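You operate a simulated robot arm through the tools that you are given. There is no shell and no other tool.

The job below is to be done with a simulated robot arm. You get a single attempt, and the scene is never put back.

JOB
Flush the coil in the middle cradle once from the purple tank, then once from the green.
Fine: pump on for it; at the end couplings parked and pump off.
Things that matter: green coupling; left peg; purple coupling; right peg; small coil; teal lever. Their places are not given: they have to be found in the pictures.

It is judged by the outcome, as a careful person would: the job done as asked, and still so three seconds after it is handed in. It fails if anything else is knocked over, pushed out of place, dropped, spilled or broken.

ROBOT AND FRAMES
A 7-joint arm with a fingered hand, fixed in place. Base frame: the origin is on the floor under the middle of its stand, x ahead of it, y to its left, z up. Units: mm, degrees, N and s.
It reaches about 1228 mm from its shoulder. Its first joint turns from -115.0 to 115.0 degrees. Payload 5 kg.
Tool frame: the origin (TCP) lies between the finger pads and is the grasp point; the fingertips stand 32 mm ahead of it; z points along the fingers, y is the line along which they close. The gripper opens to 160 mm; its body begins 89 mm behind the TCP. The gripper is a hand of 4 fingers: y runs from the thumb to the fingers, the wrist lies at [0, 0, -267] in the tool frame.
Orientation is that of the tool frame in the base frame, as a unit quaternion [x, y, z, w]. With the fingers straight down and closing along the base's y, the tool's x points along the base's -x, its y along +y and its z along -z.

CONTROLS
- The arm moves only by the tool jog_arm. Its argument "steps" is a list of rows, each a list of 6 numbers: the shift along the tool's x, y, z in units of 25 mm (1.0 is 25 mm), then the turn, a rotation vector about the tool's x, y, z in units of 5 degrees (1.0 is 5 degrees). In form: [[x, y, z, wx, wy, wz], ...]. A call has 1 to 20 rows; each row shifts and turns the commanded pose from where the row before left it, along the tool's axes as they then stand. A call with a number of a shift or a turn outside -1 to 1 is refused whole. Each row takes 0.2 s and may step no farther than 50 mm and 8.6 degrees from the row before; otherwise, the whole call is refused. A pose out of reach is approached as far as the arm can. The call stops where the force on the tool passes 90 N (or 10 N more than at its start, if that is more) or the arm is blocked; 0.2 s more then pass. In this call time passes only in rows, and 0.2 s behind the last. The reply holds the time, the measured pose of the TCP, the force on the tool along the base axes, the opening and the grip force, in the units named above and with some noise, with the torque about the TCP (base axes, N m) and any sound that the robot's microphone picked up.
- Cameras (640 x 400 px; columns grow to the right, rows downward): "scene" is fixed at [49.4, 500.7, 1488.9]; the picture's right is [-0.30, -0.95, 0.00], its down [-0.37, 0.12, -0.92] and it looks along [0.88, -0.28, -0.38] (base axes); focal length 352 px, centre (320, 200). "wrist" rides on the gripper at [80, -4, -114] in the tool frame; the picture's right is [0.05, 1.00, 0.00], its down [-0.82, 0.04, -0.58] and it looks along [-0.58, 0.03, 0.82] (tool axes); focal length 265 px, centre (320, 200).
- capture(camera): a new picture of that camera. No time passes.
- slide_trunk(by): slides the trunk up (or, below 0, down) by that many mm; the arm rides with it, the base frame stays. It gives what a move gives, with no picture.
- curl_fingers(finger1, finger2, finger3, thumb_bend): sets how far each is bent, from 0 (flat) to 1 (curled in); at 0.3 the hand is open as for a grip, at 0.7 the pads meet at the TCP. One left out holds its place. A second passes; each finger stops where it meets its share of the squeeze, and holds until it gets a number again. It is the only way to open and close the hand. It gives what a move gives, with no picture; readings hold the bend of each and the force on the fingers (four entries, about 0 where the hand has none), thumb and palm.
- probe_pixels(camera, pixels): for up to 12 pixels [column, row] of the newest picture of that camera ("zoom" is the newest enlarged one), the place [x, y, z] in the base frame of the surface seen there, good to about 2 mm. No time passes.
- close_up(camera, box): a new picture of the part [left, top, right, bottom] of that camera's present view, enlarged. No time passes.
- job_done(): hands the job in; it is judged then, once.

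Leave the gripper open and the arm clear of the work at the hand-in unless told otherwise.

The tools are called after "Request:" as a command line: name --pt "numbers of a row" for each row, then --argument value for the rest, lists and objects as JSON in quotes. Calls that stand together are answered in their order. jog_arm: Moves the arm, as the interface text tells. Its arguments: {"type":"object","properties":{"steps":{"type":"array"}},"required":["steps"]} The other tools are called the same way: slide_trunk (by) moves the trunk up or down; curl_fingers (finger1, finger2, finger3, thumb_bend) moves the fingers one by one; capture (camera) takes a picture; probe_pixels (camera, pixels) gives the place of the surface under pixels of a picture; close_up (camera, box) takes an enlarged picture of a part of a camera's view; job_done () hands the job in.

At the start:

```text
t: 0.0
tool_pos: [672.3, 301.3, 1234.3]
tool_rot: [0.001, 1.0, 0.001, 0.0]
force: [0.5, -0.1, -0.2]
ft_torque: [-0.03, 0.0, -0.02]
opening: 159.8
grasp_force: 0.0
shape: jaw
bend: [0.3, 0.3, 0.3, 0.3]
finger forces: [0.1, 0.0, 0.0, 0.1, 0.0, 0.0]
trunk travel left (down, up): [-700.0, 290.0]
```

scene: 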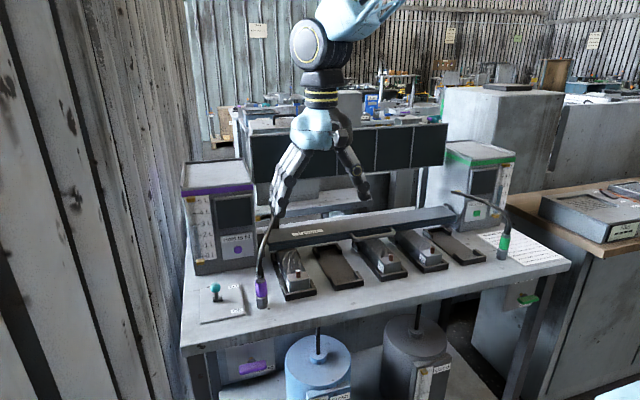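
wrist: 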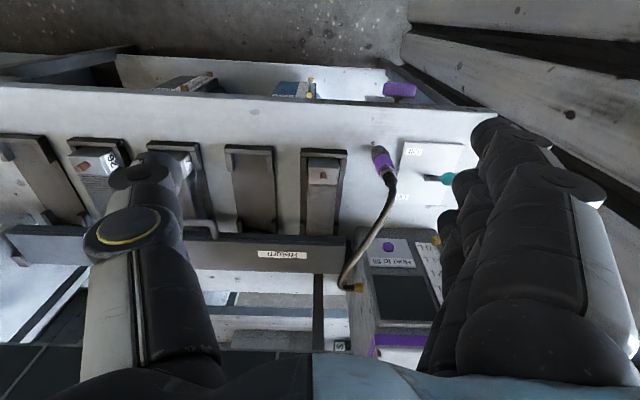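

I see a bench with a purple tank unit at left, a green one at right, five cradles along a rail, and a teal lever at about (215,288). I'll take enlarged pictures to read labels and find details.

Request:
close_up --camera "scene" --box '[180, 150, 340, 330]'

Request:
close_up --camera "scene" --box '[320, 210, 480, 310]'

Request:
close_up --camera "scene" --box '[420, 130, 580, 280]'

Request:
close_up --camera "scene" --box '[180, 270, 340, 370]'

Request:
close_up --camera "wrist" --box '[300, 60, 500, 360]'

```text
2.22 times, centred on (260, 240) of scene
```

zoom: 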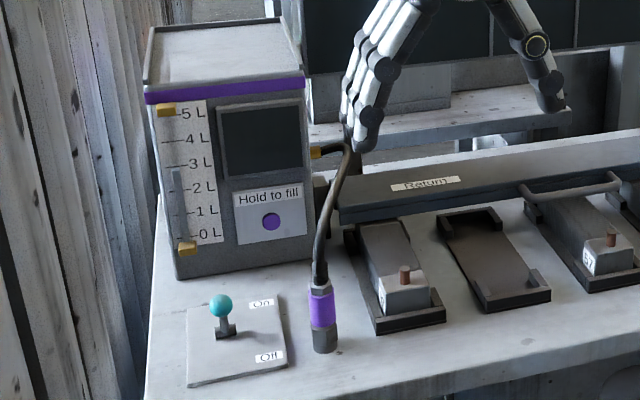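

```text
4.00 times, centred on (400, 260) of scene
```

zoom: 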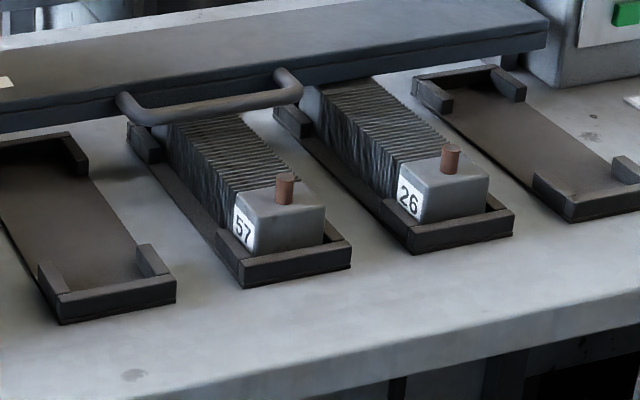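

```text
2.67 times, centred on (500, 205) of scene
```

zoom: 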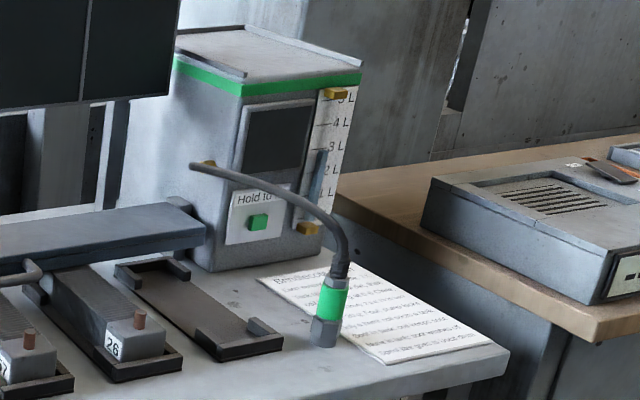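

```text
4.00 times, centred on (260, 320) of scene
```

zoom: 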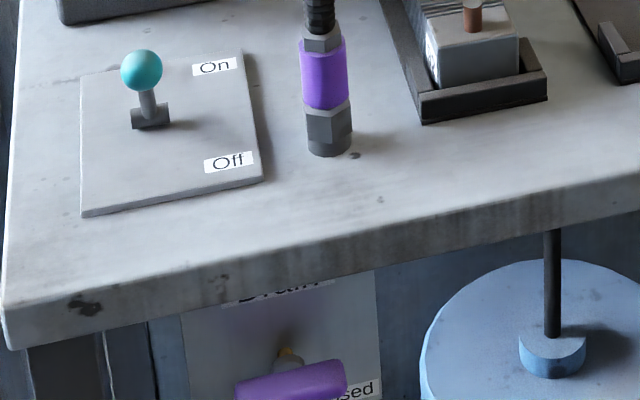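

```text
1.33 times, centred on (400, 210) of wrist
```

zoom: 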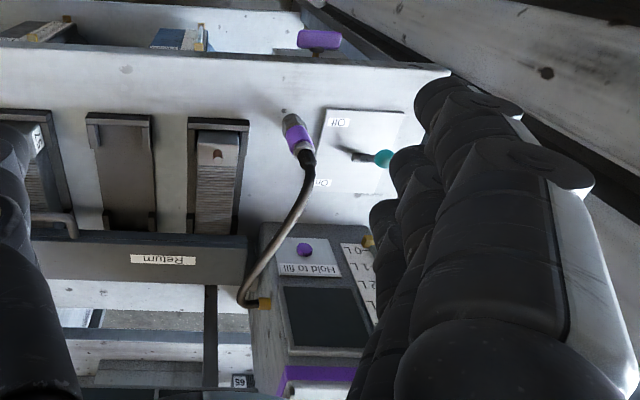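

A written sheet lies at the right of the bench (about 525,250). I'll enlarge it to read it, and the other labels as well.

Request:
close_up --camera "scene" --box '[475, 220, 570, 280]'

Request:
close_up --camera "scene" --box '[500, 228, 550, 260]'

Request:
close_up --camera "scene" --box '[200, 330, 470, 400]'

Request:
close_up --camera "scene" --box '[470, 270, 580, 340]'

Request:
close_up --camera "scene" --box '[180, 160, 270, 270]'

Request:
close_up --camera "scene" --box '[260, 220, 350, 310]'

```text
6.67 times, centred on (522, 250) of scene
```

zoom: 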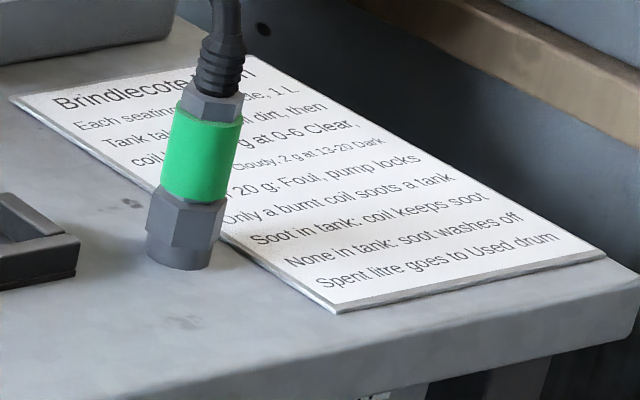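

```text
12.50 times, centred on (525, 244) of scene
```

zoom: 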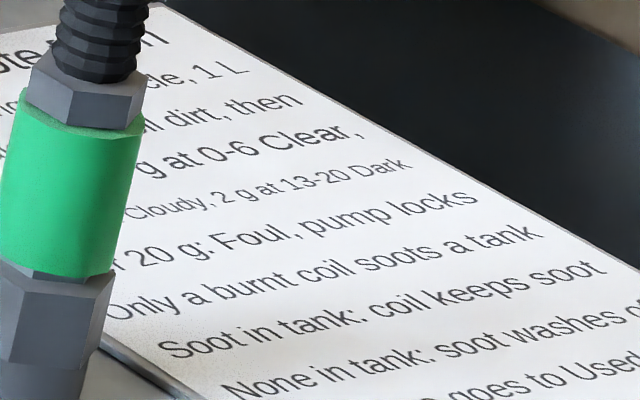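

```text
2.37 times, centred on (335, 365) of scene
```

zoom: 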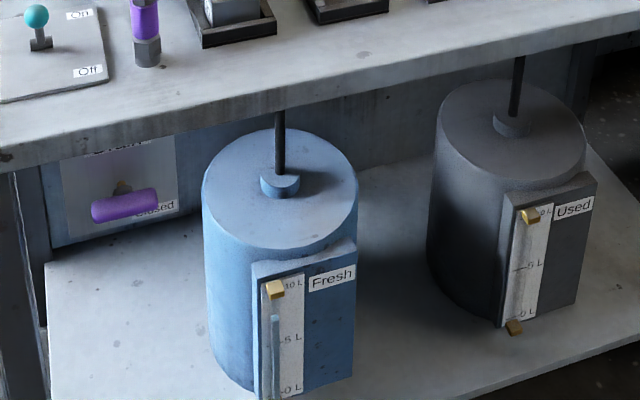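

```text
5.71 times, centred on (525, 305) of scene
```

zoom: 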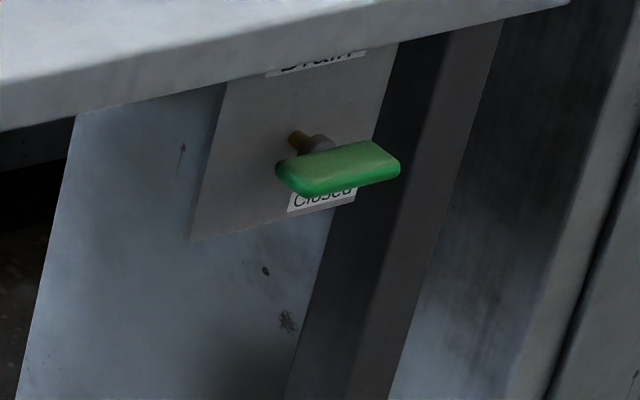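

```text
3.64 times, centred on (225, 215) of scene
```

zoom: 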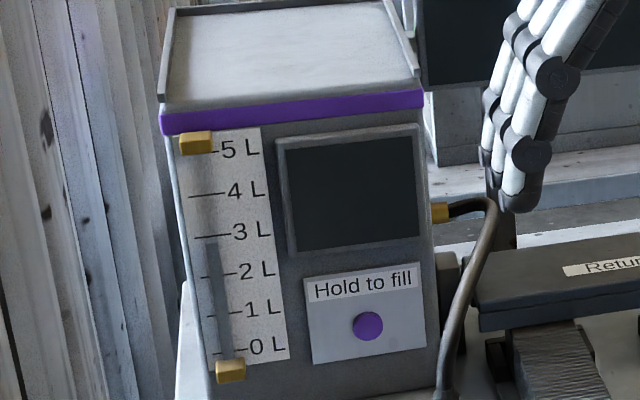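

```text
4.44 times, centred on (305, 265) of scene
```

zoom: 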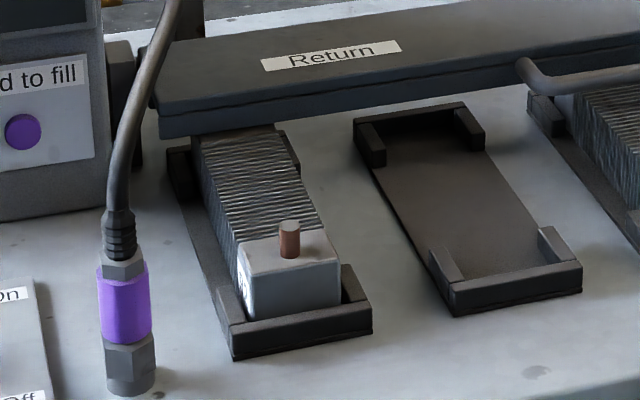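

The sheet's readable part says each seating is one cycle of 1 L. Now I'll measure the key places: couplings, lever, coil ports and cradles, using scene pixels.

Request:
capture --camera "scene"

Request:
probe_pixels --camera "scene" --pixels '[[215, 287], [218, 297], [262, 285], [262, 293], [261, 303], [281, 276], [295, 272], [391, 256], [432, 249], [506, 234], [503, 246], [501, 256]]'

Request:
probe_pixels --camera "scene" --pixels '[[232, 285], [245, 311], [210, 315], [300, 308], [340, 290], [383, 277], [425, 271], [475, 262], [320, 235], [430, 215], [370, 240], [395, 232]]'

Request:
close_up --camera "scene" --box '[340, 215, 420, 290]'

```text
taken
```

scene: 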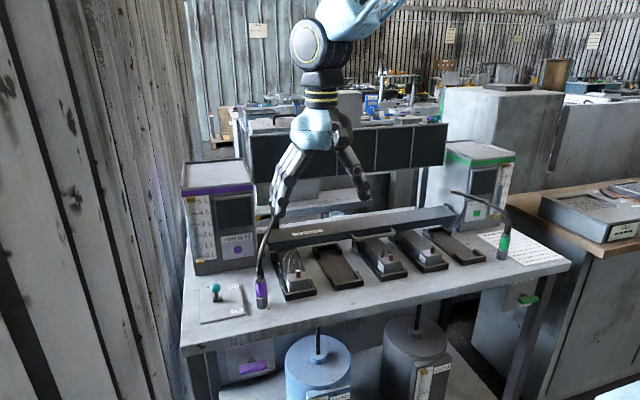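

```text
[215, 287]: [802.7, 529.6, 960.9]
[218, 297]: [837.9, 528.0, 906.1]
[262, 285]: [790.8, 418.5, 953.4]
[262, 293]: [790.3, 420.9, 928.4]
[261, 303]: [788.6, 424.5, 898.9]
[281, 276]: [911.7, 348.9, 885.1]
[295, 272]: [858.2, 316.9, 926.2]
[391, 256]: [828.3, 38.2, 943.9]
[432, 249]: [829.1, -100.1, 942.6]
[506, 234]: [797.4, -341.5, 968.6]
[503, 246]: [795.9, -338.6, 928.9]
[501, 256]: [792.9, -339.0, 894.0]
```

```text
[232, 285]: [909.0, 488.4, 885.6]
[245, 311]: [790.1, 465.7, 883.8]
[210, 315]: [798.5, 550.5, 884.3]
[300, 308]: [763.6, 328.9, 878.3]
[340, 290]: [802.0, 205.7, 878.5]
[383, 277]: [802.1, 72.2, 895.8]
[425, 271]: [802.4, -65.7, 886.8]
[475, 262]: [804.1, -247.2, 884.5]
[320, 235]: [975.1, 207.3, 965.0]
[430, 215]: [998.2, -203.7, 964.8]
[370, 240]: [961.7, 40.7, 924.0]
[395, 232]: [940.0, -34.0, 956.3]
```

```text
5.33 times, centred on (380, 252) of scene
```

zoom: 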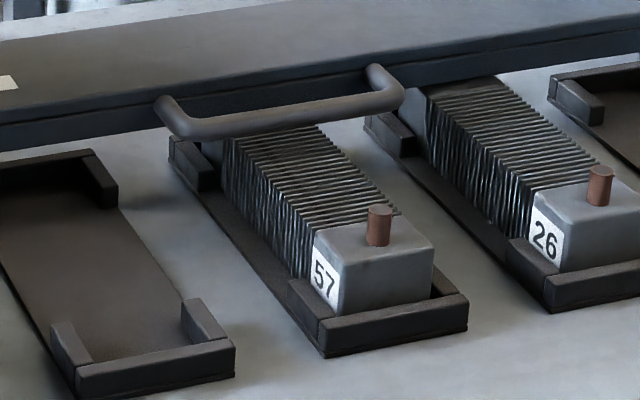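

Coil 57 sits in the third of five cradles, the middle one. I'll measure more exactly from a zoomed picture of it, and measure the tank tops and sheet for clearance.

Request:
probe_pixels --camera "zoom" --pixels '[[380, 211], [378, 240], [325, 285], [375, 290], [345, 240], [425, 250], [600, 172], [545, 235], [280, 120], [160, 110], [395, 85], [270, 165]]'

Request:
probe_pixels --camera "scene" --pixels '[[215, 172], [248, 185], [480, 150], [510, 160], [540, 255], [490, 238], [560, 258], [470, 200], [265, 225], [270, 215], [455, 192], [505, 215]]'

Request:
close_up --camera "scene" --box '[275, 240, 325, 305]'

```text
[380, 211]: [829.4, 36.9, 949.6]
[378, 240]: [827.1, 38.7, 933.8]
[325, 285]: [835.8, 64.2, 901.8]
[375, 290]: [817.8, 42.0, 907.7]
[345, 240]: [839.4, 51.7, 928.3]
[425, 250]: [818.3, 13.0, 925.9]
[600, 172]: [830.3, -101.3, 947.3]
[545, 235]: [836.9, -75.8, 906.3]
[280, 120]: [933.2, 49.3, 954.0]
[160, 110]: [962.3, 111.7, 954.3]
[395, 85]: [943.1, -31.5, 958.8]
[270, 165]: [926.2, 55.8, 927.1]
```

```text
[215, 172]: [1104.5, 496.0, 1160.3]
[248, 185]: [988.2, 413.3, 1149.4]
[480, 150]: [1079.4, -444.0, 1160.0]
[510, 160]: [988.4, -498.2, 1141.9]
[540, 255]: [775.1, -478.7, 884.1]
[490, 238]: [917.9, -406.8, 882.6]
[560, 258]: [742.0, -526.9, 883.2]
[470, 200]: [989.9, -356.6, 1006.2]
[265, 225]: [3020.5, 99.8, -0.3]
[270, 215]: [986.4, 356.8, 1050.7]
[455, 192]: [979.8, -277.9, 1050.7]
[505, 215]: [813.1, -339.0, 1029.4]
```

```text
6.15 times, centred on (300, 272) of scene
```

zoom: 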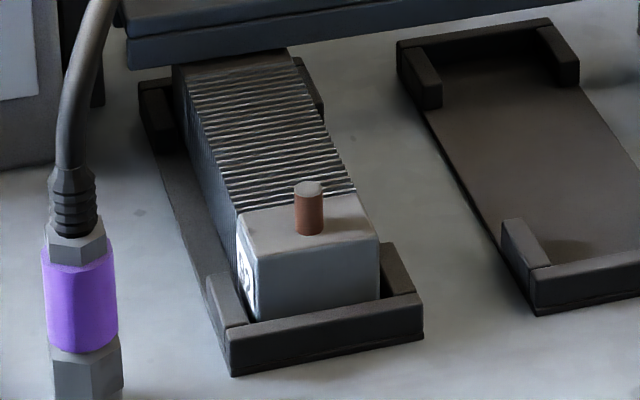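

The port of coil 57 is near (834, 37), with its top at z≈952. The hand is at z 1234, above all the equipment (tank tops about 1160 and farther back). I'll move it along -y to look down at the sheet.

Request:
jog_arm --pt "0 -1 0 0 0 0" --pt "0 -1 0 0 0 0" --pt "0 -1 0 0 0 0" --pt "0 -1 0 0 0 0" --pt "0 -1 0 0 0 0" --pt "0 -1 0 0 0 0" --pt "0 -1 0 0 0 0" --pt "0 -1 0 0 0 0" --pt "0 -1 0 0 0 0" --pt "0 -1 0 0 0 0" --pt "0 -1 0 0 0 0"

Request:
capture --camera "wrist"

Request:
capture --camera "scene"

```text
t: 2.4
tool_pos: [672.3, 26.1, 1235.0]
tool_rot: [0.0, 1.0, 0.0, 0.0]
force: [0.1, -0.7, -0.2]
ft_torque: [0.02, 0.02, 0.02]
opening: 160.1
grasp_force: 0.0
shape: jaw
bend: [0.3, 0.3, 0.3, 0.3]
finger forces: [0.0, 0.1, 0.1, 0.0, 0.0, 0.0]
trunk travel left (down, up): [-700.0, 290.0]
```

```text
taken
```

wrist: 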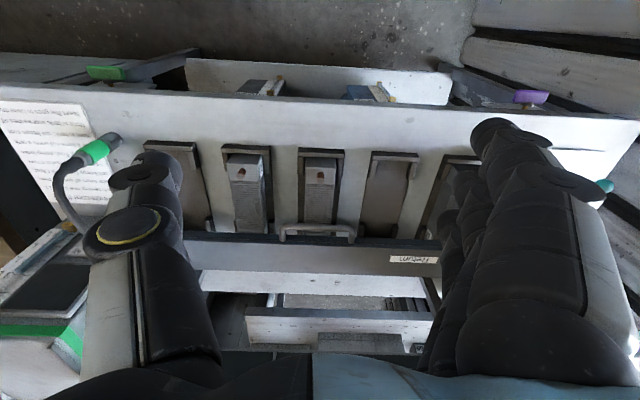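

```text
taken
```

scene: 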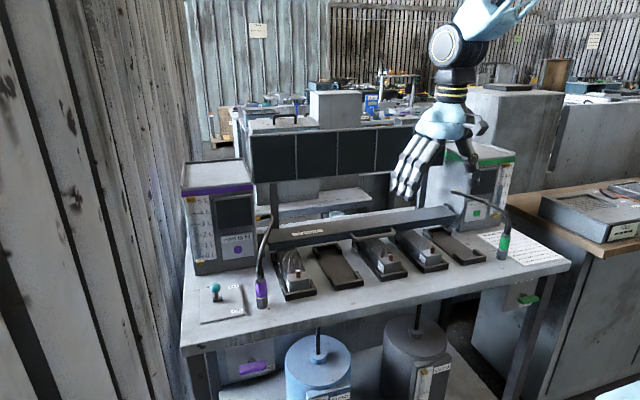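

The sheet is at the left of the wrist picture, about (45,150). I'll enlarge it, together with the cradles at (320,190).

Request:
close_up --camera "wrist" --box '[0, 90, 125, 220]'

Request:
close_up --camera "wrist" --box '[220, 130, 440, 260]'

```text
3.08 times, centred on (62, 155) of wrist
```

zoom: 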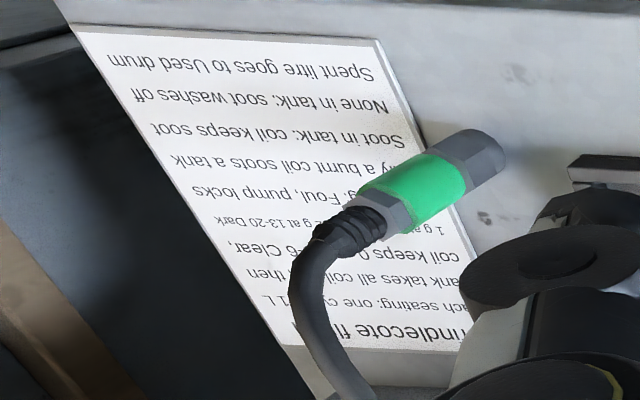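

```text
2.91 times, centred on (330, 195) of wrist
```

zoom: 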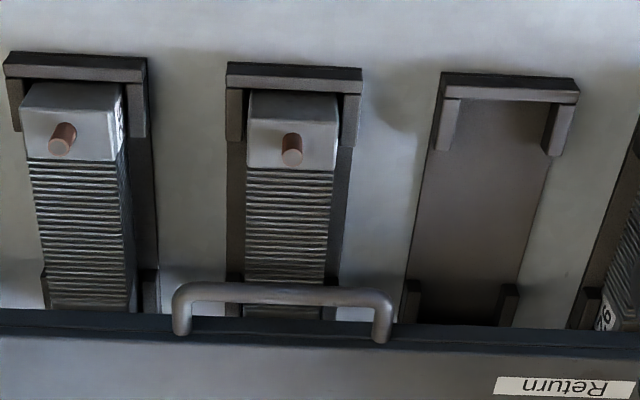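

The sheet reads: "Each seating: one cycle, 1 L … Over 20 g: Foul, pump locks … Spent litre goes to Used drum". So each coupling must be seated exactly once with the pump on. Next I'll look at the hand's shape, at about (430,160) in the scene picture, to plan the grasp.

Request:
close_up --camera "scene" --box '[370, 80, 500, 220]'

Request:
probe_pixels --camera "zoom" --pixels '[[160, 320], [215, 355], [250, 330], [265, 300], [455, 270], [490, 210], [330, 190], [330, 120], [250, 220], [420, 240]]'

```text
2.86 times, centred on (435, 150) of scene
```

zoom: 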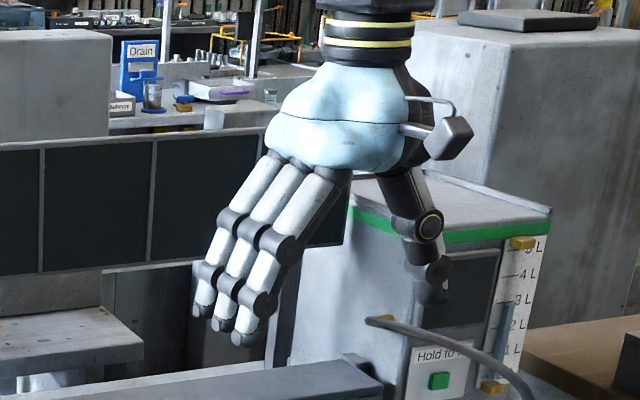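

```text
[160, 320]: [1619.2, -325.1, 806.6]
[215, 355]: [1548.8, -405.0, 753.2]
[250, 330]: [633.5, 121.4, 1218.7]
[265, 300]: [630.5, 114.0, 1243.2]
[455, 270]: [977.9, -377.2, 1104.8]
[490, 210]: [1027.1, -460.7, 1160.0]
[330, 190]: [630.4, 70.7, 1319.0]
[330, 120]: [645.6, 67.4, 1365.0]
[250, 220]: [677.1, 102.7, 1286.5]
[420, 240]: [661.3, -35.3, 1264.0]
```

The three fingers are about 85 mm wide side by side, with the thumb opposite. The couplings have hoses out of their tops, so I will reach from the front with the hand pitched to about 30° below horizontal. First I'll narrow the hand to 0.5 and pitch it up here, in free space.

Request:
curl_fingers --finger1 0.5 --finger2 0.5 --finger3 0.5 --thumb_bend 0.5

Request:
jog_arm --pt "0 0 0 0 -1 0" --pt "0 0 0 0 -1 0" --pt "0 0 0 0 -1 0" --pt "0 0 0 0 -1 0" --pt "0 0 0 0 -1 0" --pt "0 0 0 0 -1 0"

Request:
capture --camera "scene"

```text
t: 3.4
tool_pos: [672.3, 27.3, 1234.6]
tool_rot: [-0.001, 1.0, -0.001, -0.001]
force: [-0.2, -0.9, 0.3]
ft_torque: [0.03, -0.01, 0.01]
opening: 92.3
grasp_force: 0.1
shape: fingers
bend: [0.5, 0.5, 0.5, 0.5]
finger forces: [0.1, 0.0, 0.1, 0.1, 0.0, 0.1]
trunk travel left (down, up): [-700.0, 290.0]
```

```text
t: 4.8
tool_pos: [672.8, 26.3, 1235.7]
tool_rot: [0.0, 0.966, 0.0, 0.26]
force: [0.3, 0.5, -0.3]
ft_torque: [-0.03, 0.05, -0.01]
opening: 91.9
grasp_force: 0.0
shape: fingers
bend: [0.5, 0.5, 0.5, 0.5]
finger forces: [0.0, 0.0, 0.1, 0.0, 0.1, 0.0]
trunk travel left (down, up): [-700.0, 290.0]
```

```text
taken
```

scene: 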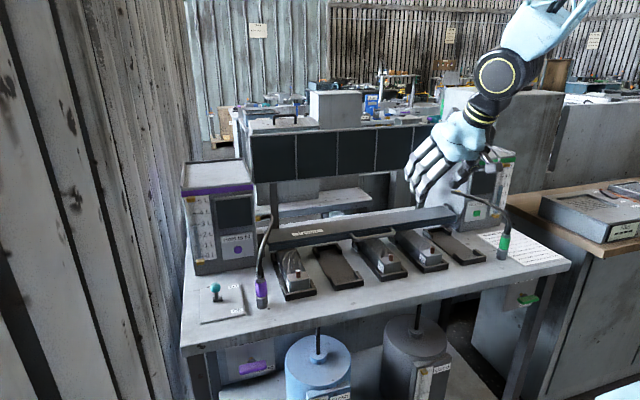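

The pitch works: it is halfway, and the fingers lean forward. I'll continue another 30°.

Request:
jog_arm --pt "0 0 0 0 -1 0" --pt "0 0 0 0 -1 0" --pt "0 0 0 0 -1 0" --pt "0 0 0 0 -1 0" --pt "0 0 0 0 -1 0" --pt "0 0 0 0 -1 0"

Request:
capture --camera "scene"

Request:
capture --camera "wrist"

```text
t: 6.2
tool_pos: [673.4, 26.0, 1235.9]
tool_rot: [-0.001, 0.866, 0.0, 0.501]
force: [1.5, 0.9, -0.1]
ft_torque: [-0.01, 0.02, -0.02]
opening: 91.3
grasp_force: 0.0
shape: fingers
bend: [0.5, 0.5, 0.5, 0.5]
finger forces: [0.0, 0.1, 0.1, 0.0, 0.0, 0.1]
trunk travel left (down, up): [-700.0, 290.0]
```

```text
taken
```

scene: 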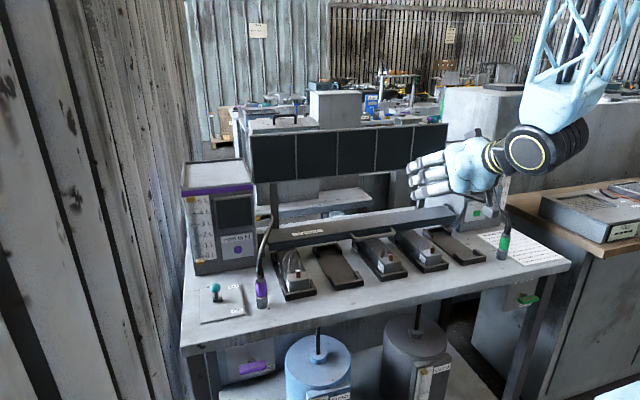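

```text
taken
```

wrist: 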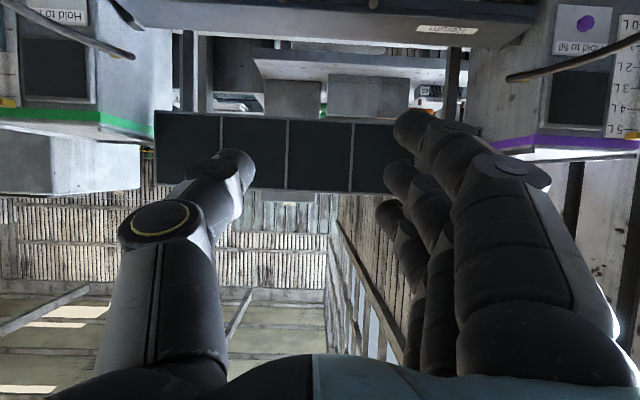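

The hand now points forward, 30° below horizontal, and the wrist view is a clear level view. I'll move it left to y≈530 at this height, in line with the teal lever.

Request:
jog_arm --pt "0 1 0 0 0 0" --pt "0 1 0 0 0 0" --pt "0 1 0 0 0 0" --pt "0 1 0 0 0 0" --pt "0 1 0 0 0 0" --pt "0 1 0 0 0 0" --pt "0 1 0 0 0 0" --pt "0 1 0 0 0 0" --pt "0 1 0 0 0 0" --pt "0 1 0 0 0 0" --pt "0 1 0 0 0 0" --pt "0 1 0 0 0 0" --pt "0 1 0 0 0 0" --pt "0 1 0 0 0 0" --pt "0 1 0 0 0 0" --pt "0 1 0 0 0 0" --pt "0 1 0 0 0 0" --pt "0 1 0 0 0 0" --pt "0 1 0 0 0 0" --pt "0 1 0 0 0 0"

Request:
capture --camera "scene"

Request:
capture --camera "wrist"

```text
t: 10.4
tool_pos: [671.9, 526.2, 1234.8]
tool_rot: [0.0, 0.866, -0.001, 0.5]
force: [-0.1, 0.0, -0.1]
ft_torque: [-0.03, -0.04, 0.01]
opening: 91.5
grasp_force: 0.0
shape: fingers
bend: [0.5, 0.5, 0.5, 0.5]
finger forces: [0.1, 0.0, 0.1, 0.0, 0.0, 0.1]
trunk travel left (down, up): [-700.0, 290.0]
```

```text
taken
```

scene: 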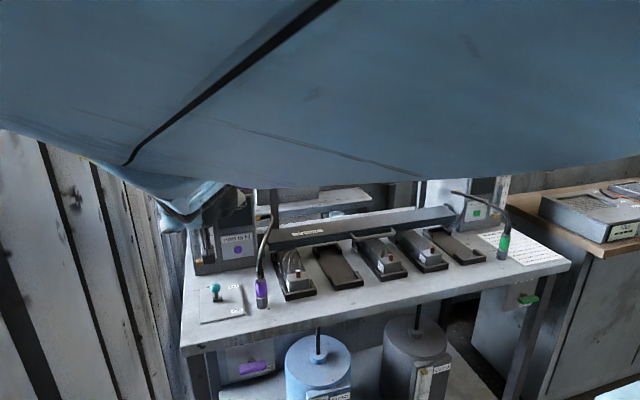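

```text
taken
```

wrist: 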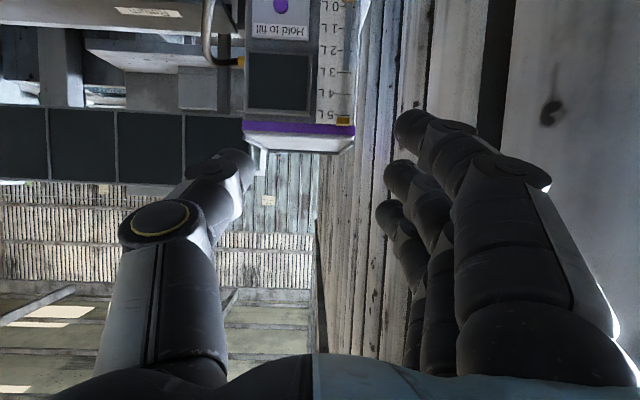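

The arm's upper part now covers part of the scene view. I'll check how far the left wall is before going lower.

Request:
probe_pixels --camera "scene" --pixels '[[60, 250], [130, 250], [160, 280], [150, 170], [200, 200], [215, 287], [262, 268], [265, 240], [268, 222], [271, 205]]'

Request:
probe_pixels --camera "wrist" --pixels '[[600, 100], [400, 60], [390, 25], [205, 30], [280, 8], [410, 130], [390, 180], [390, 215], [235, 160]]'

```text
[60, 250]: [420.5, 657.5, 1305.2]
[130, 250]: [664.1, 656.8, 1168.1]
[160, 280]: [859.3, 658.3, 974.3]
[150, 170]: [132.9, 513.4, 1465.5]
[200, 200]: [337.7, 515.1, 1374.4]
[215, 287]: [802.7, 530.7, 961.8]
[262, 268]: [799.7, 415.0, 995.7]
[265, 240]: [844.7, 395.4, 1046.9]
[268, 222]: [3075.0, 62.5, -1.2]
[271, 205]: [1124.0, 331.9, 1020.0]
```

```text
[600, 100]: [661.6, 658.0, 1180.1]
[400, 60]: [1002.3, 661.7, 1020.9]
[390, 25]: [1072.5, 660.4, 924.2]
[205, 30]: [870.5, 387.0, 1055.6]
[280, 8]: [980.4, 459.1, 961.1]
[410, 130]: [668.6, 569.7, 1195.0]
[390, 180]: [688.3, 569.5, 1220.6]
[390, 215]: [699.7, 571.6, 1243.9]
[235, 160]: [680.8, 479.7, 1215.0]
```

The wall is at y≈658, and the hand's outer side is at about 590, so there is room. Now I'll lower to about (700, 530, 1010), in front of the lever.

Request:
jog_arm --pt "0.9 0.04 0.68 0 0 0" --pt "0.9 0.04 0.68 0 0 0" --pt "0.9 0.04 0.68 0 0 0" --pt "0.9 0.04 0.68 0 0 0" --pt "0.9 0 0.68 0 0 0" --pt "0.9 0 0.68 0 0 0" --pt "0.9 0 0.68 0 0 0" --pt "0.9 0 0.68 0 0 0"

Request:
capture --camera "scene"

Request:
capture --camera "wrist"

```text
t: 12.2
tool_pos: [699.3, 531.0, 1011.8]
tool_rot: [-0.001, 0.866, 0.001, 0.5]
force: [-0.5, 0.6, -0.8]
ft_torque: [-0.01, 0.01, 0.03]
opening: 91.4
grasp_force: 0.0
shape: fingers
bend: [0.5, 0.5, 0.5, 0.5]
finger forces: [0.1, 0.0, 0.0, 0.0, 0.1, 0.0]
trunk travel left (down, up): [-700.0, 290.0]
```

```text
taken
```

scene: 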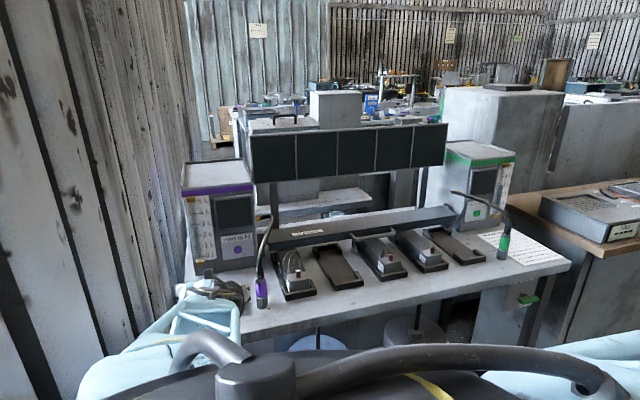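

```text
taken
```

wrist: 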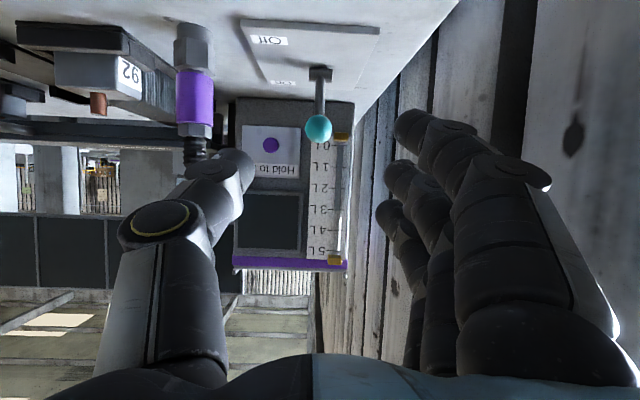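

The ball is at (319,129) between thumb and fingers, with the purple coupling at (193,95) upside down in this view. I'll measure both from here.

Request:
probe_pixels --camera "wrist" --pixels '[[319, 129], [310, 129], [328, 129], [319, 95], [319, 75], [193, 95], [193, 45], [193, 28], [193, 130], [195, 150], [180, 95], [208, 95]]'

Request:
close_up --camera "wrist" --box '[150, 10, 350, 210]'

```text
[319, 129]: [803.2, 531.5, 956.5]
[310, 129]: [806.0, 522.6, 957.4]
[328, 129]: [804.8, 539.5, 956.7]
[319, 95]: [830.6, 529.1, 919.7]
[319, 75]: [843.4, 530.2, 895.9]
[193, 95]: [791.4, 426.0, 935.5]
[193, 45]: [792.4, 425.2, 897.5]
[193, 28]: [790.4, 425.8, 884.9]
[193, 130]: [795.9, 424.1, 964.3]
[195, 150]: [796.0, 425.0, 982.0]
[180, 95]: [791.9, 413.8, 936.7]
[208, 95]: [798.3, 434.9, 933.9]
```

```text
2.00 times, centred on (250, 110) of wrist
```

zoom: 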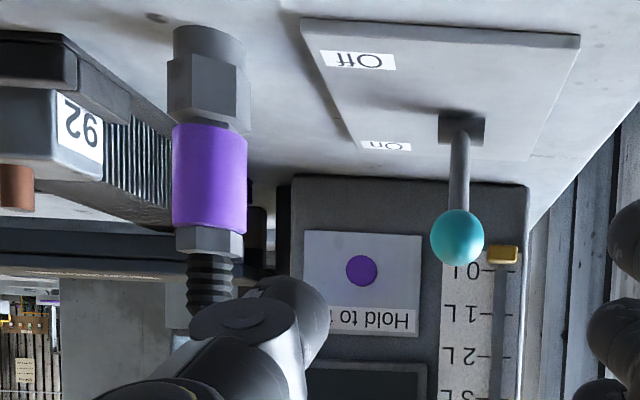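

The ball's centre is about (816, 531, 955) with radius about 13 mm. The lever leans toward "Off", which is nearest the robot. I'll slide forward along the fingers so the ball comes between the middle finger and thumb, stopping a bit short to check.

Request:
jog_arm --pt "-0.075 0 0.85 0 0 0" --pt "-0.075 0 0.85 0 0 0" --pt "-0.075 0 0.85 0 0 0" --pt "-0.075 0 0.85 0 0 0"

Request:
capture --camera "wrist"

Request:
close_up --camera "scene" --box '[160, 240, 300, 330]'

```text
t: 13.2
tool_pos: [777.8, 529.5, 975.0]
tool_rot: [0.0, 0.866, 0.0, 0.5]
force: [0.4, 0.0, 0.3]
ft_torque: [-0.03, -0.01, -0.01]
opening: 91.5
grasp_force: 0.0
shape: fingers
bend: [0.5, 0.5, 0.5, 0.5]
finger forces: [0.0, 0.1, 0.1, 0.0, 0.0, 0.0]
trunk travel left (down, up): [-700.0, 290.0]
```

```text
taken
```

wrist: 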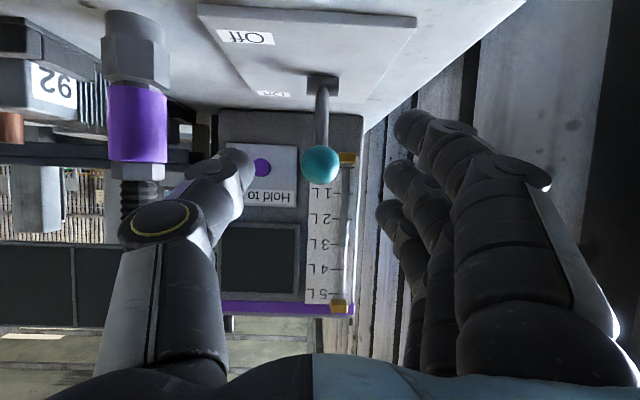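

```text
4.44 times, centred on (230, 285) of scene
```

zoom: 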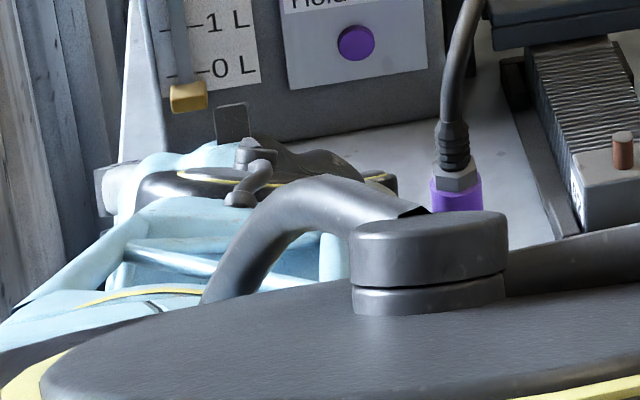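

The ball at (320,165) is centred between thumb and fingers. I'll go the last 40 mm and then close only the middle finger and thumb on it.

Request:
jog_arm --pt "-0.07 0.02 0.81 0 0 0" --pt "-0.07 0.02 0.81 0 0 0"

Request:
curl_fingers --finger2 0.7 --thumb_bend 0.7

Request:
capture --camera "wrist"

```text
t: 13.8
tool_pos: [816.3, 530.9, 957.7]
tool_rot: [0.0, 0.866, 0.0, 0.5]
force: [0.1, 0.8, 0.8]
ft_torque: [0.02, 0.0, -0.02]
opening: 91.4
grasp_force: 0.0
shape: fingers
bend: [0.5, 0.5, 0.5, 0.5]
finger forces: [0.0, 0.0, 0.0, 0.1, 0.1, 0.1]
trunk travel left (down, up): [-700.0, 290.0]
```

```text
t: 14.8
tool_pos: [815.6, 529.3, 957.0]
tool_rot: [0.0, 0.866, 0.0, 0.5]
force: [2.0, -4.1, 0.1]
ft_torque: [0.0, 0.01, 0.02]
opening: 57.7
grasp_force: 2.3
shape: fingers
bend: [0.5, 0.7, 0.5, 0.69]
finger forces: [0.0, 0.3, 0.0, 0.0, 3.9, 0.0]
trunk travel left (down, up): [-700.0, 290.0]
```

```text
taken
```

wrist: 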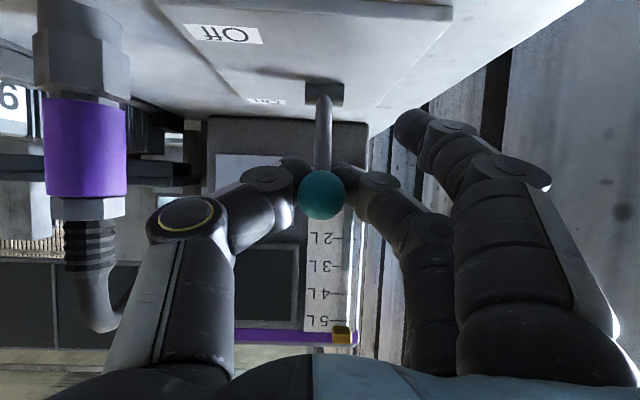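

Finger 2 is the middle one. The contact is light (thumb 3.9 N), so I'll close further for a firmer hold.

Request:
curl_fingers --finger2 0.85 --thumb_bend 0.85

Request:
close_up --camera "wrist" --box '[220, 90, 440, 260]'

```text
t: 15.8
tool_pos: [818.0, 527.6, 956.5]
tool_rot: [0.0, 0.867, -0.001, 0.499]
force: [26.6, -18.5, -10.8]
ft_torque: [-0.06, -0.07, -0.01]
opening: 53.9
grasp_force: 20.6
shape: fingers
bend: [0.5, 0.72, 0.5, 0.7]
finger forces: [0.0, 11.1, 0.1, 0.0, 30.5, 0.0]
trunk travel left (down, up): [-700.0, 290.0]
```

```text
2.35 times, centred on (330, 175) of wrist
```

zoom: 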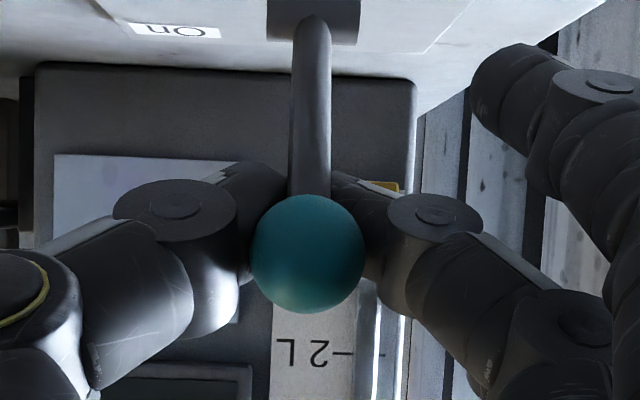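

The fingertips wrap past the ball and push it toward the "Off" side (26 N), which is wrong for turning on. I'll open, back off 75 mm, close finger and thumb, and push the ball forward with the closed fingertips instead.

Request:
curl_fingers --finger2 0.5 --thumb_bend 0.5

Request:
jog_arm --pt "0 0.05 -1 0 0 0" --pt "0 0.05 -1 0 0 0" --pt "0 0 -1 0 0 0" --pt "0 0 -0.6 0 0 0"

Request:
curl_fingers --finger1 0.7 --finger2 0.7 --finger3 0.7 --thumb_bend 0.7

Request:
capture --camera "wrist"

```text
t: 16.8
tool_pos: [816.0, 530.7, 956.8]
tool_rot: [-0.002, 0.866, 0.001, 0.5]
force: [0.0, 0.4, 0.8]
ft_torque: [-0.01, 0.04, 0.0]
opening: 91.1
grasp_force: 0.0
shape: fingers
bend: [0.5, 0.5, 0.5, 0.5]
finger forces: [0.1, 0.0, 0.0, 0.0, 0.0, 0.0]
trunk travel left (down, up): [-700.0, 290.0]
```

```text
t: 17.8
tool_pos: [736.6, 533.0, 1003.6]
tool_rot: [0.0, 0.866, -0.001, 0.5]
force: [-0.2, -0.5, 0.1]
ft_torque: [0.04, 0.0, -0.03]
opening: 91.4
grasp_force: 0.0
shape: fingers
bend: [0.5, 0.5, 0.5, 0.5]
finger forces: [0.0, 0.0, 0.1, 0.0, 0.1, 0.1]
trunk travel left (down, up): [-700.0, 290.0]
```

```text
t: 18.8
tool_pos: [736.9, 534.3, 1002.5]
tool_rot: [0.0, 0.866, 0.0, 0.5]
force: [-0.4, -0.7, 0.6]
ft_torque: [0.0, 0.0, 0.0]
opening: 23.7
grasp_force: 0.0
shape: fingers
bend: [0.7, 0.7, 0.7, 0.7]
finger forces: [0.0, 0.0, 0.1, 0.1, 0.0, 0.1]
trunk travel left (down, up): [-700.0, 290.0]
```

```text
taken
```

wrist: 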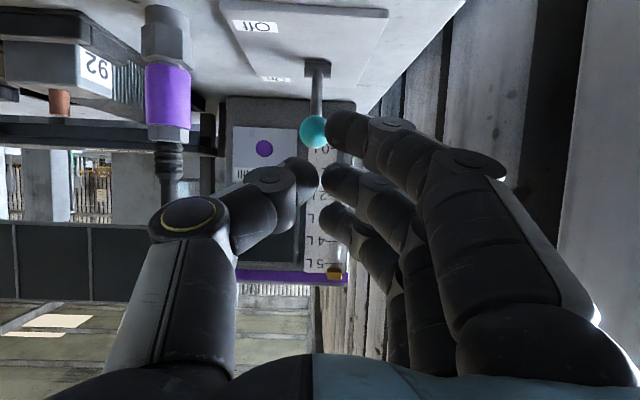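

At 0.7 the tips are still about 24 mm apart. I'll close a little more so they meet before pushing.

Request:
curl_fingers --finger1 0.77 --finger2 0.77 --finger3 0.77 --thumb_bend 0.77

Request:
close_up --camera "wrist" --box '[200, 50, 460, 260]'

Request:
probe_pixels --camera "zoom" --pixels '[[250, 200], [330, 200], [330, 150], [300, 200]]'

```text
t: 19.8
tool_pos: [738.1, 534.3, 1002.5]
tool_rot: [-0.002, 0.866, 0.001, 0.5]
force: [0.1, -0.2, -0.3]
ft_torque: [-0.02, 0.0, 0.0]
opening: 15.6
grasp_force: 0.0
shape: fingers
bend: [0.77, 0.74, 0.77, 0.74]
finger forces: [0.0, 0.0, 0.1, 0.0, 0.0, 0.0]
trunk travel left (down, up): [-700.0, 290.0]
```

```text
1.90 times, centred on (330, 155) of wrist
```

zoom: 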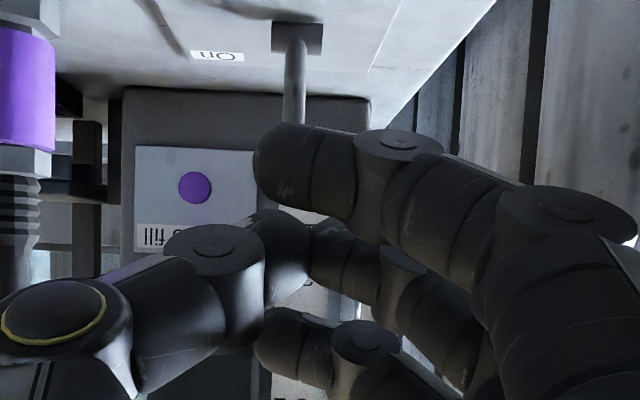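

```text
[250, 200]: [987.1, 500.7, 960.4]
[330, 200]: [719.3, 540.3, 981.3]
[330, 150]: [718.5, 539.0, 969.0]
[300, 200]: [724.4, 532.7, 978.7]
```

Middle finger and thumb now meet. I'll line the closed tips up with the ball, with the TCP at about (785, 531, 966).

Request:
jog_arm --pt "0.11 -0.04 0.8 0 0 0" --pt "0.11 -0.04 0.8 0 0 0" --pt "0.1 -0.04 0.76 0 0 0"

Request:
capture --camera "wrist"

```text
t: 20.6
tool_pos: [783.8, 531.6, 966.7]
tool_rot: [0.001, 0.866, -0.001, 0.5]
force: [-0.4, 0.4, -0.6]
ft_torque: [-0.04, 0.0, -0.01]
opening: 16.0
grasp_force: 0.0
shape: fingers
bend: [0.77, 0.74, 0.77, 0.74]
finger forces: [0.0, 0.0, 0.0, 0.0, 0.0, 0.1]
trunk travel left (down, up): [-700.0, 290.0]
```

```text
taken
```

wrist: 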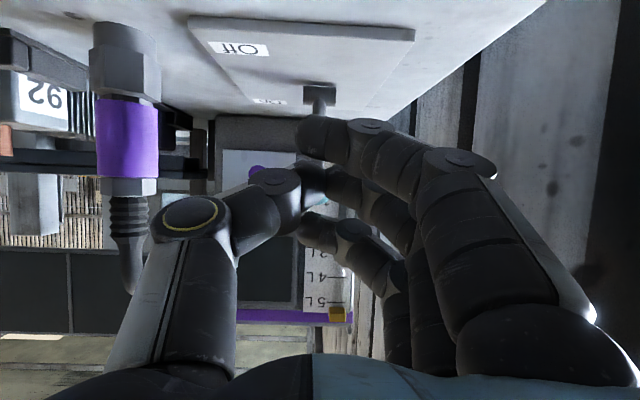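

The ball is just ahead of the tips with no contact yet. Now I'll push straight along +x about 75 mm and watch the force.

Request:
jog_arm --pt "-0.25 0 0.433 0 0 0" --pt "-0.25 0 0.433 0 0 0" --pt "-0.25 0 0.433 0 0 0" --pt "-0.25 0 0.433 0 0 0" --pt "-0.25 0 0.433 0 0 0" --pt "-0.25 0 0.433 0 0 0"

Request:
capture --camera "wrist"

```text
t: 22.0
tool_pos: [853.2, 531.2, 969.9]
tool_rot: [0.0, 0.866, -0.001, 0.501]
force: [-46.6, -11.1, 13.5]
ft_torque: [-0.26, 0.0, -0.6]
opening: 17.4
grasp_force: 30.9
shape: fingers
bend: [0.77, 0.78, 0.77, 0.74]
finger forces: [0.1, 23.9, 0.1, 0.0, 37.6, 0.0]
trunk travel left (down, up): [-700.0, 290.0]
```

```text
taken
```

wrist: 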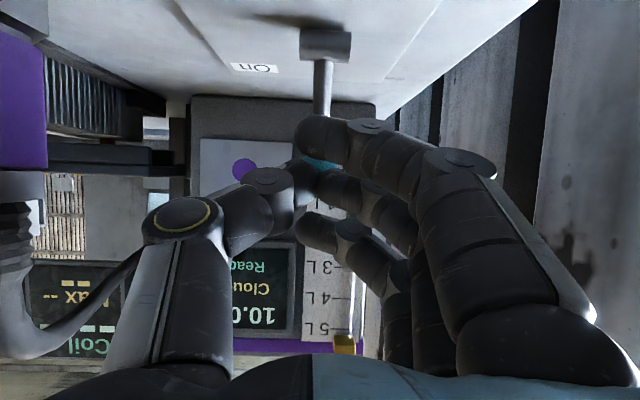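

The screens lit up ("Ready / Cloudy / 10.0"), so the pump is on and the lever is at its stop. I'll back away and read the displays.

Request:
jog_arm --pt "0.25 0 -0.433 0 0 0" --pt "0.5 0 -0.866 0 0 0" --pt "0 0 -1 0 0 0" --pt "0 0 -1 0 0 0" --pt "0 0 -1 0 0 0" --pt "0 0 -1 0 0 0"

Request:
capture --camera "wrist"

Request:
capture --camera "scene"

Request:
close_up --camera "scene" --box '[230, 110, 460, 210]'

Request:
close_up --camera "scene" --box '[175, 150, 275, 320]'

Request:
close_up --camera "scene" --box '[435, 140, 520, 230]'

```text
t: 23.4
tool_pos: [733.3, 529.1, 1019.2]
tool_rot: [0.0, 0.866, 0.0, 0.5]
force: [0.2, -0.5, 1.7]
ft_torque: [0.0, 0.02, 0.02]
opening: 16.3
grasp_force: 0.0
shape: fingers
bend: [0.77, 0.76, 0.77, 0.73]
finger forces: [0.1, 0.0, 0.0, 0.1, 0.2, 0.0]
trunk travel left (down, up): [-700.0, 290.0]
```

```text
taken
```

wrist: 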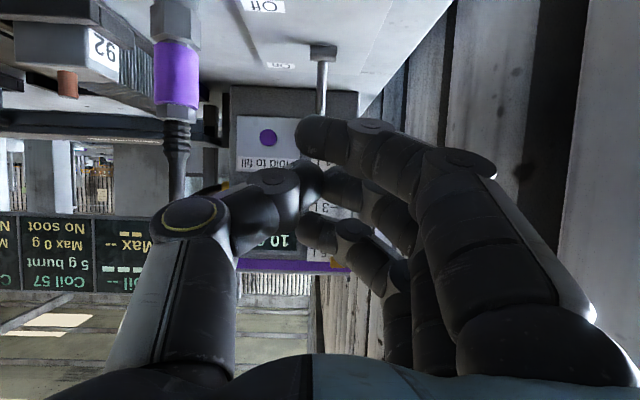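

```text
taken
```

scene: 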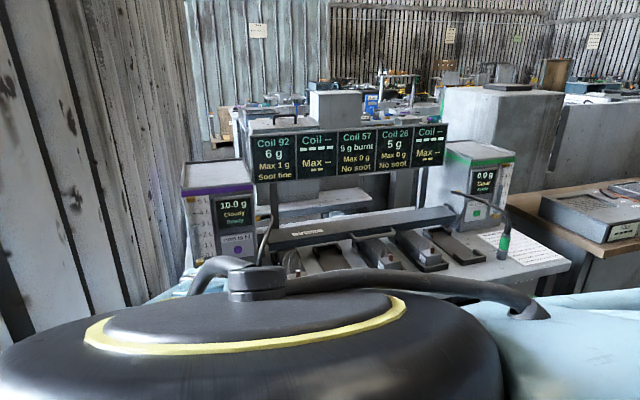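

```text
2.78 times, centred on (345, 160) of scene
```

zoom: 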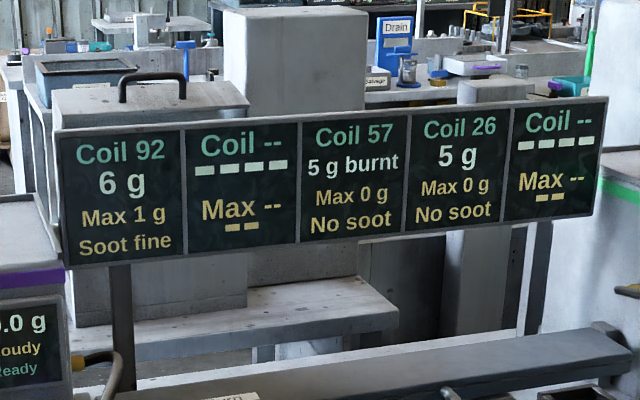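

```text
2.35 times, centred on (225, 235) of scene
```

zoom: 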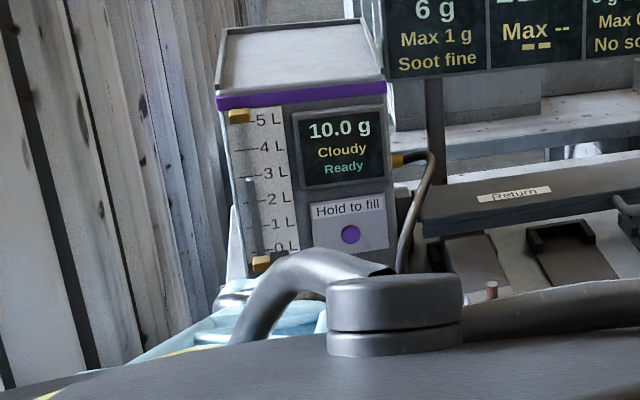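

```text
4.44 times, centred on (478, 185) of scene
```

zoom: 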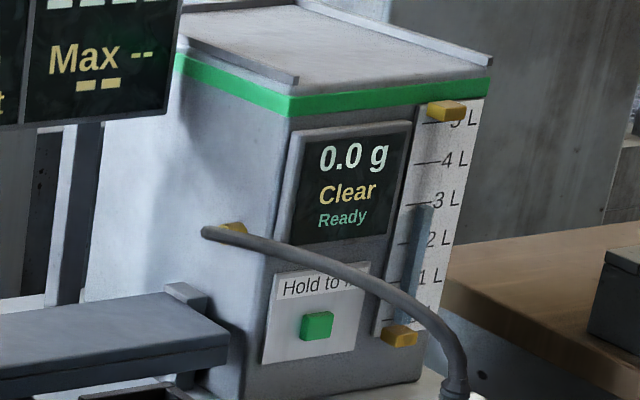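

The pump is on. The displays read:

| Item | Dirt | State |
|---|---|---|
| Coil 57 | 5 g burnt | limit 0 g, no soot |
| Purple tank | 10.0 g | Cloudy, Ready |
| Green tank | 0.0 g | Clear, Ready |

Purple would go to 15 g, which is below Foul, so the order asked for is safe. Next I'll move in front of the purple coupling (centre about (806, 418)) and flatten the hand to about 10° below horizontal, so the fingers lie across its upright body.

Request:
jog_arm --pt "0.34 0 -0.29 0 0 0" --pt "0.34 -0.9 -0.29 0 0 0" --pt "0.34 -0.9 -0.29 0 0 0" --pt "0.34 -0.9 -0.29 0 0 0" --pt "0.34 -0.9 -0.29 0 0 0" --pt "0 -0.82 0 0 0 0" --pt "0 0 0 0 -1 0" --pt "0 0 0 0 -1 0" --pt "0 0 0 0 -1 0" --pt "0 0 0 0 -1 0"

Request:
curl_fingers --finger1 0.53 --finger2 0.53 --finger3 0.53 --thumb_bend 0.53

Request:
capture --camera "wrist"

Request:
capture --camera "scene"

```text
t: 25.7
tool_pos: [690.9, 439.0, 1042.7]
tool_rot: [0.082, 0.78, 0.05, 0.618]
force: [-0.1, -0.1, -0.4]
ft_torque: [0.01, -0.03, -0.01]
opening: 16.3
grasp_force: 0.0
shape: fingers
bend: [0.77, 0.76, 0.77, 0.73]
finger forces: [0.0, 0.0, 0.0, 0.0, 0.1, 0.0]
trunk travel left (down, up): [-700.0, 290.0]
stopped in row 10: the arm was blocked; the commanded pose is now the measured one
```

```text
t: 26.7
tool_pos: [690.5, 439.3, 1043.0]
tool_rot: [0.082, 0.78, 0.049, 0.618]
force: [-0.3, -1.2, 0.3]
ft_torque: [0.0, 0.0, -0.01]
opening: 78.6
grasp_force: 0.1
shape: fingers
bend: [0.53, 0.53, 0.53, 0.53]
finger forces: [0.0, 0.0, 0.0, 0.0, 0.0, 0.1]
trunk travel left (down, up): [-700.0, 290.0]
```

```text
taken
```

wrist: 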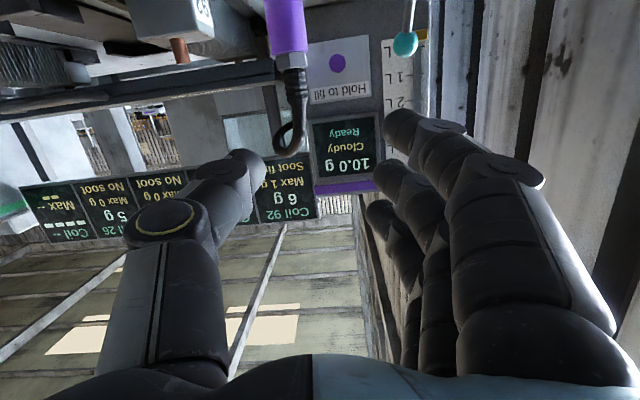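

```text
taken
```

scene: 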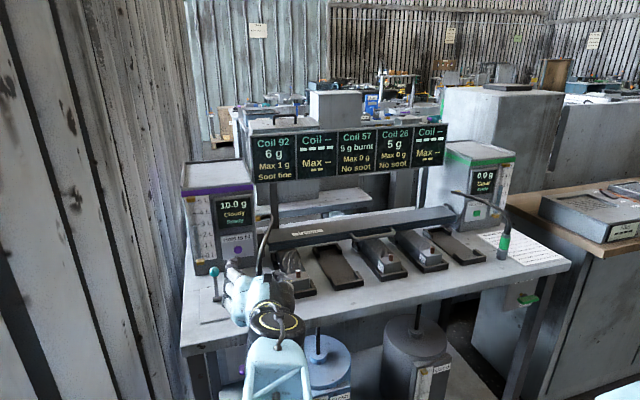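

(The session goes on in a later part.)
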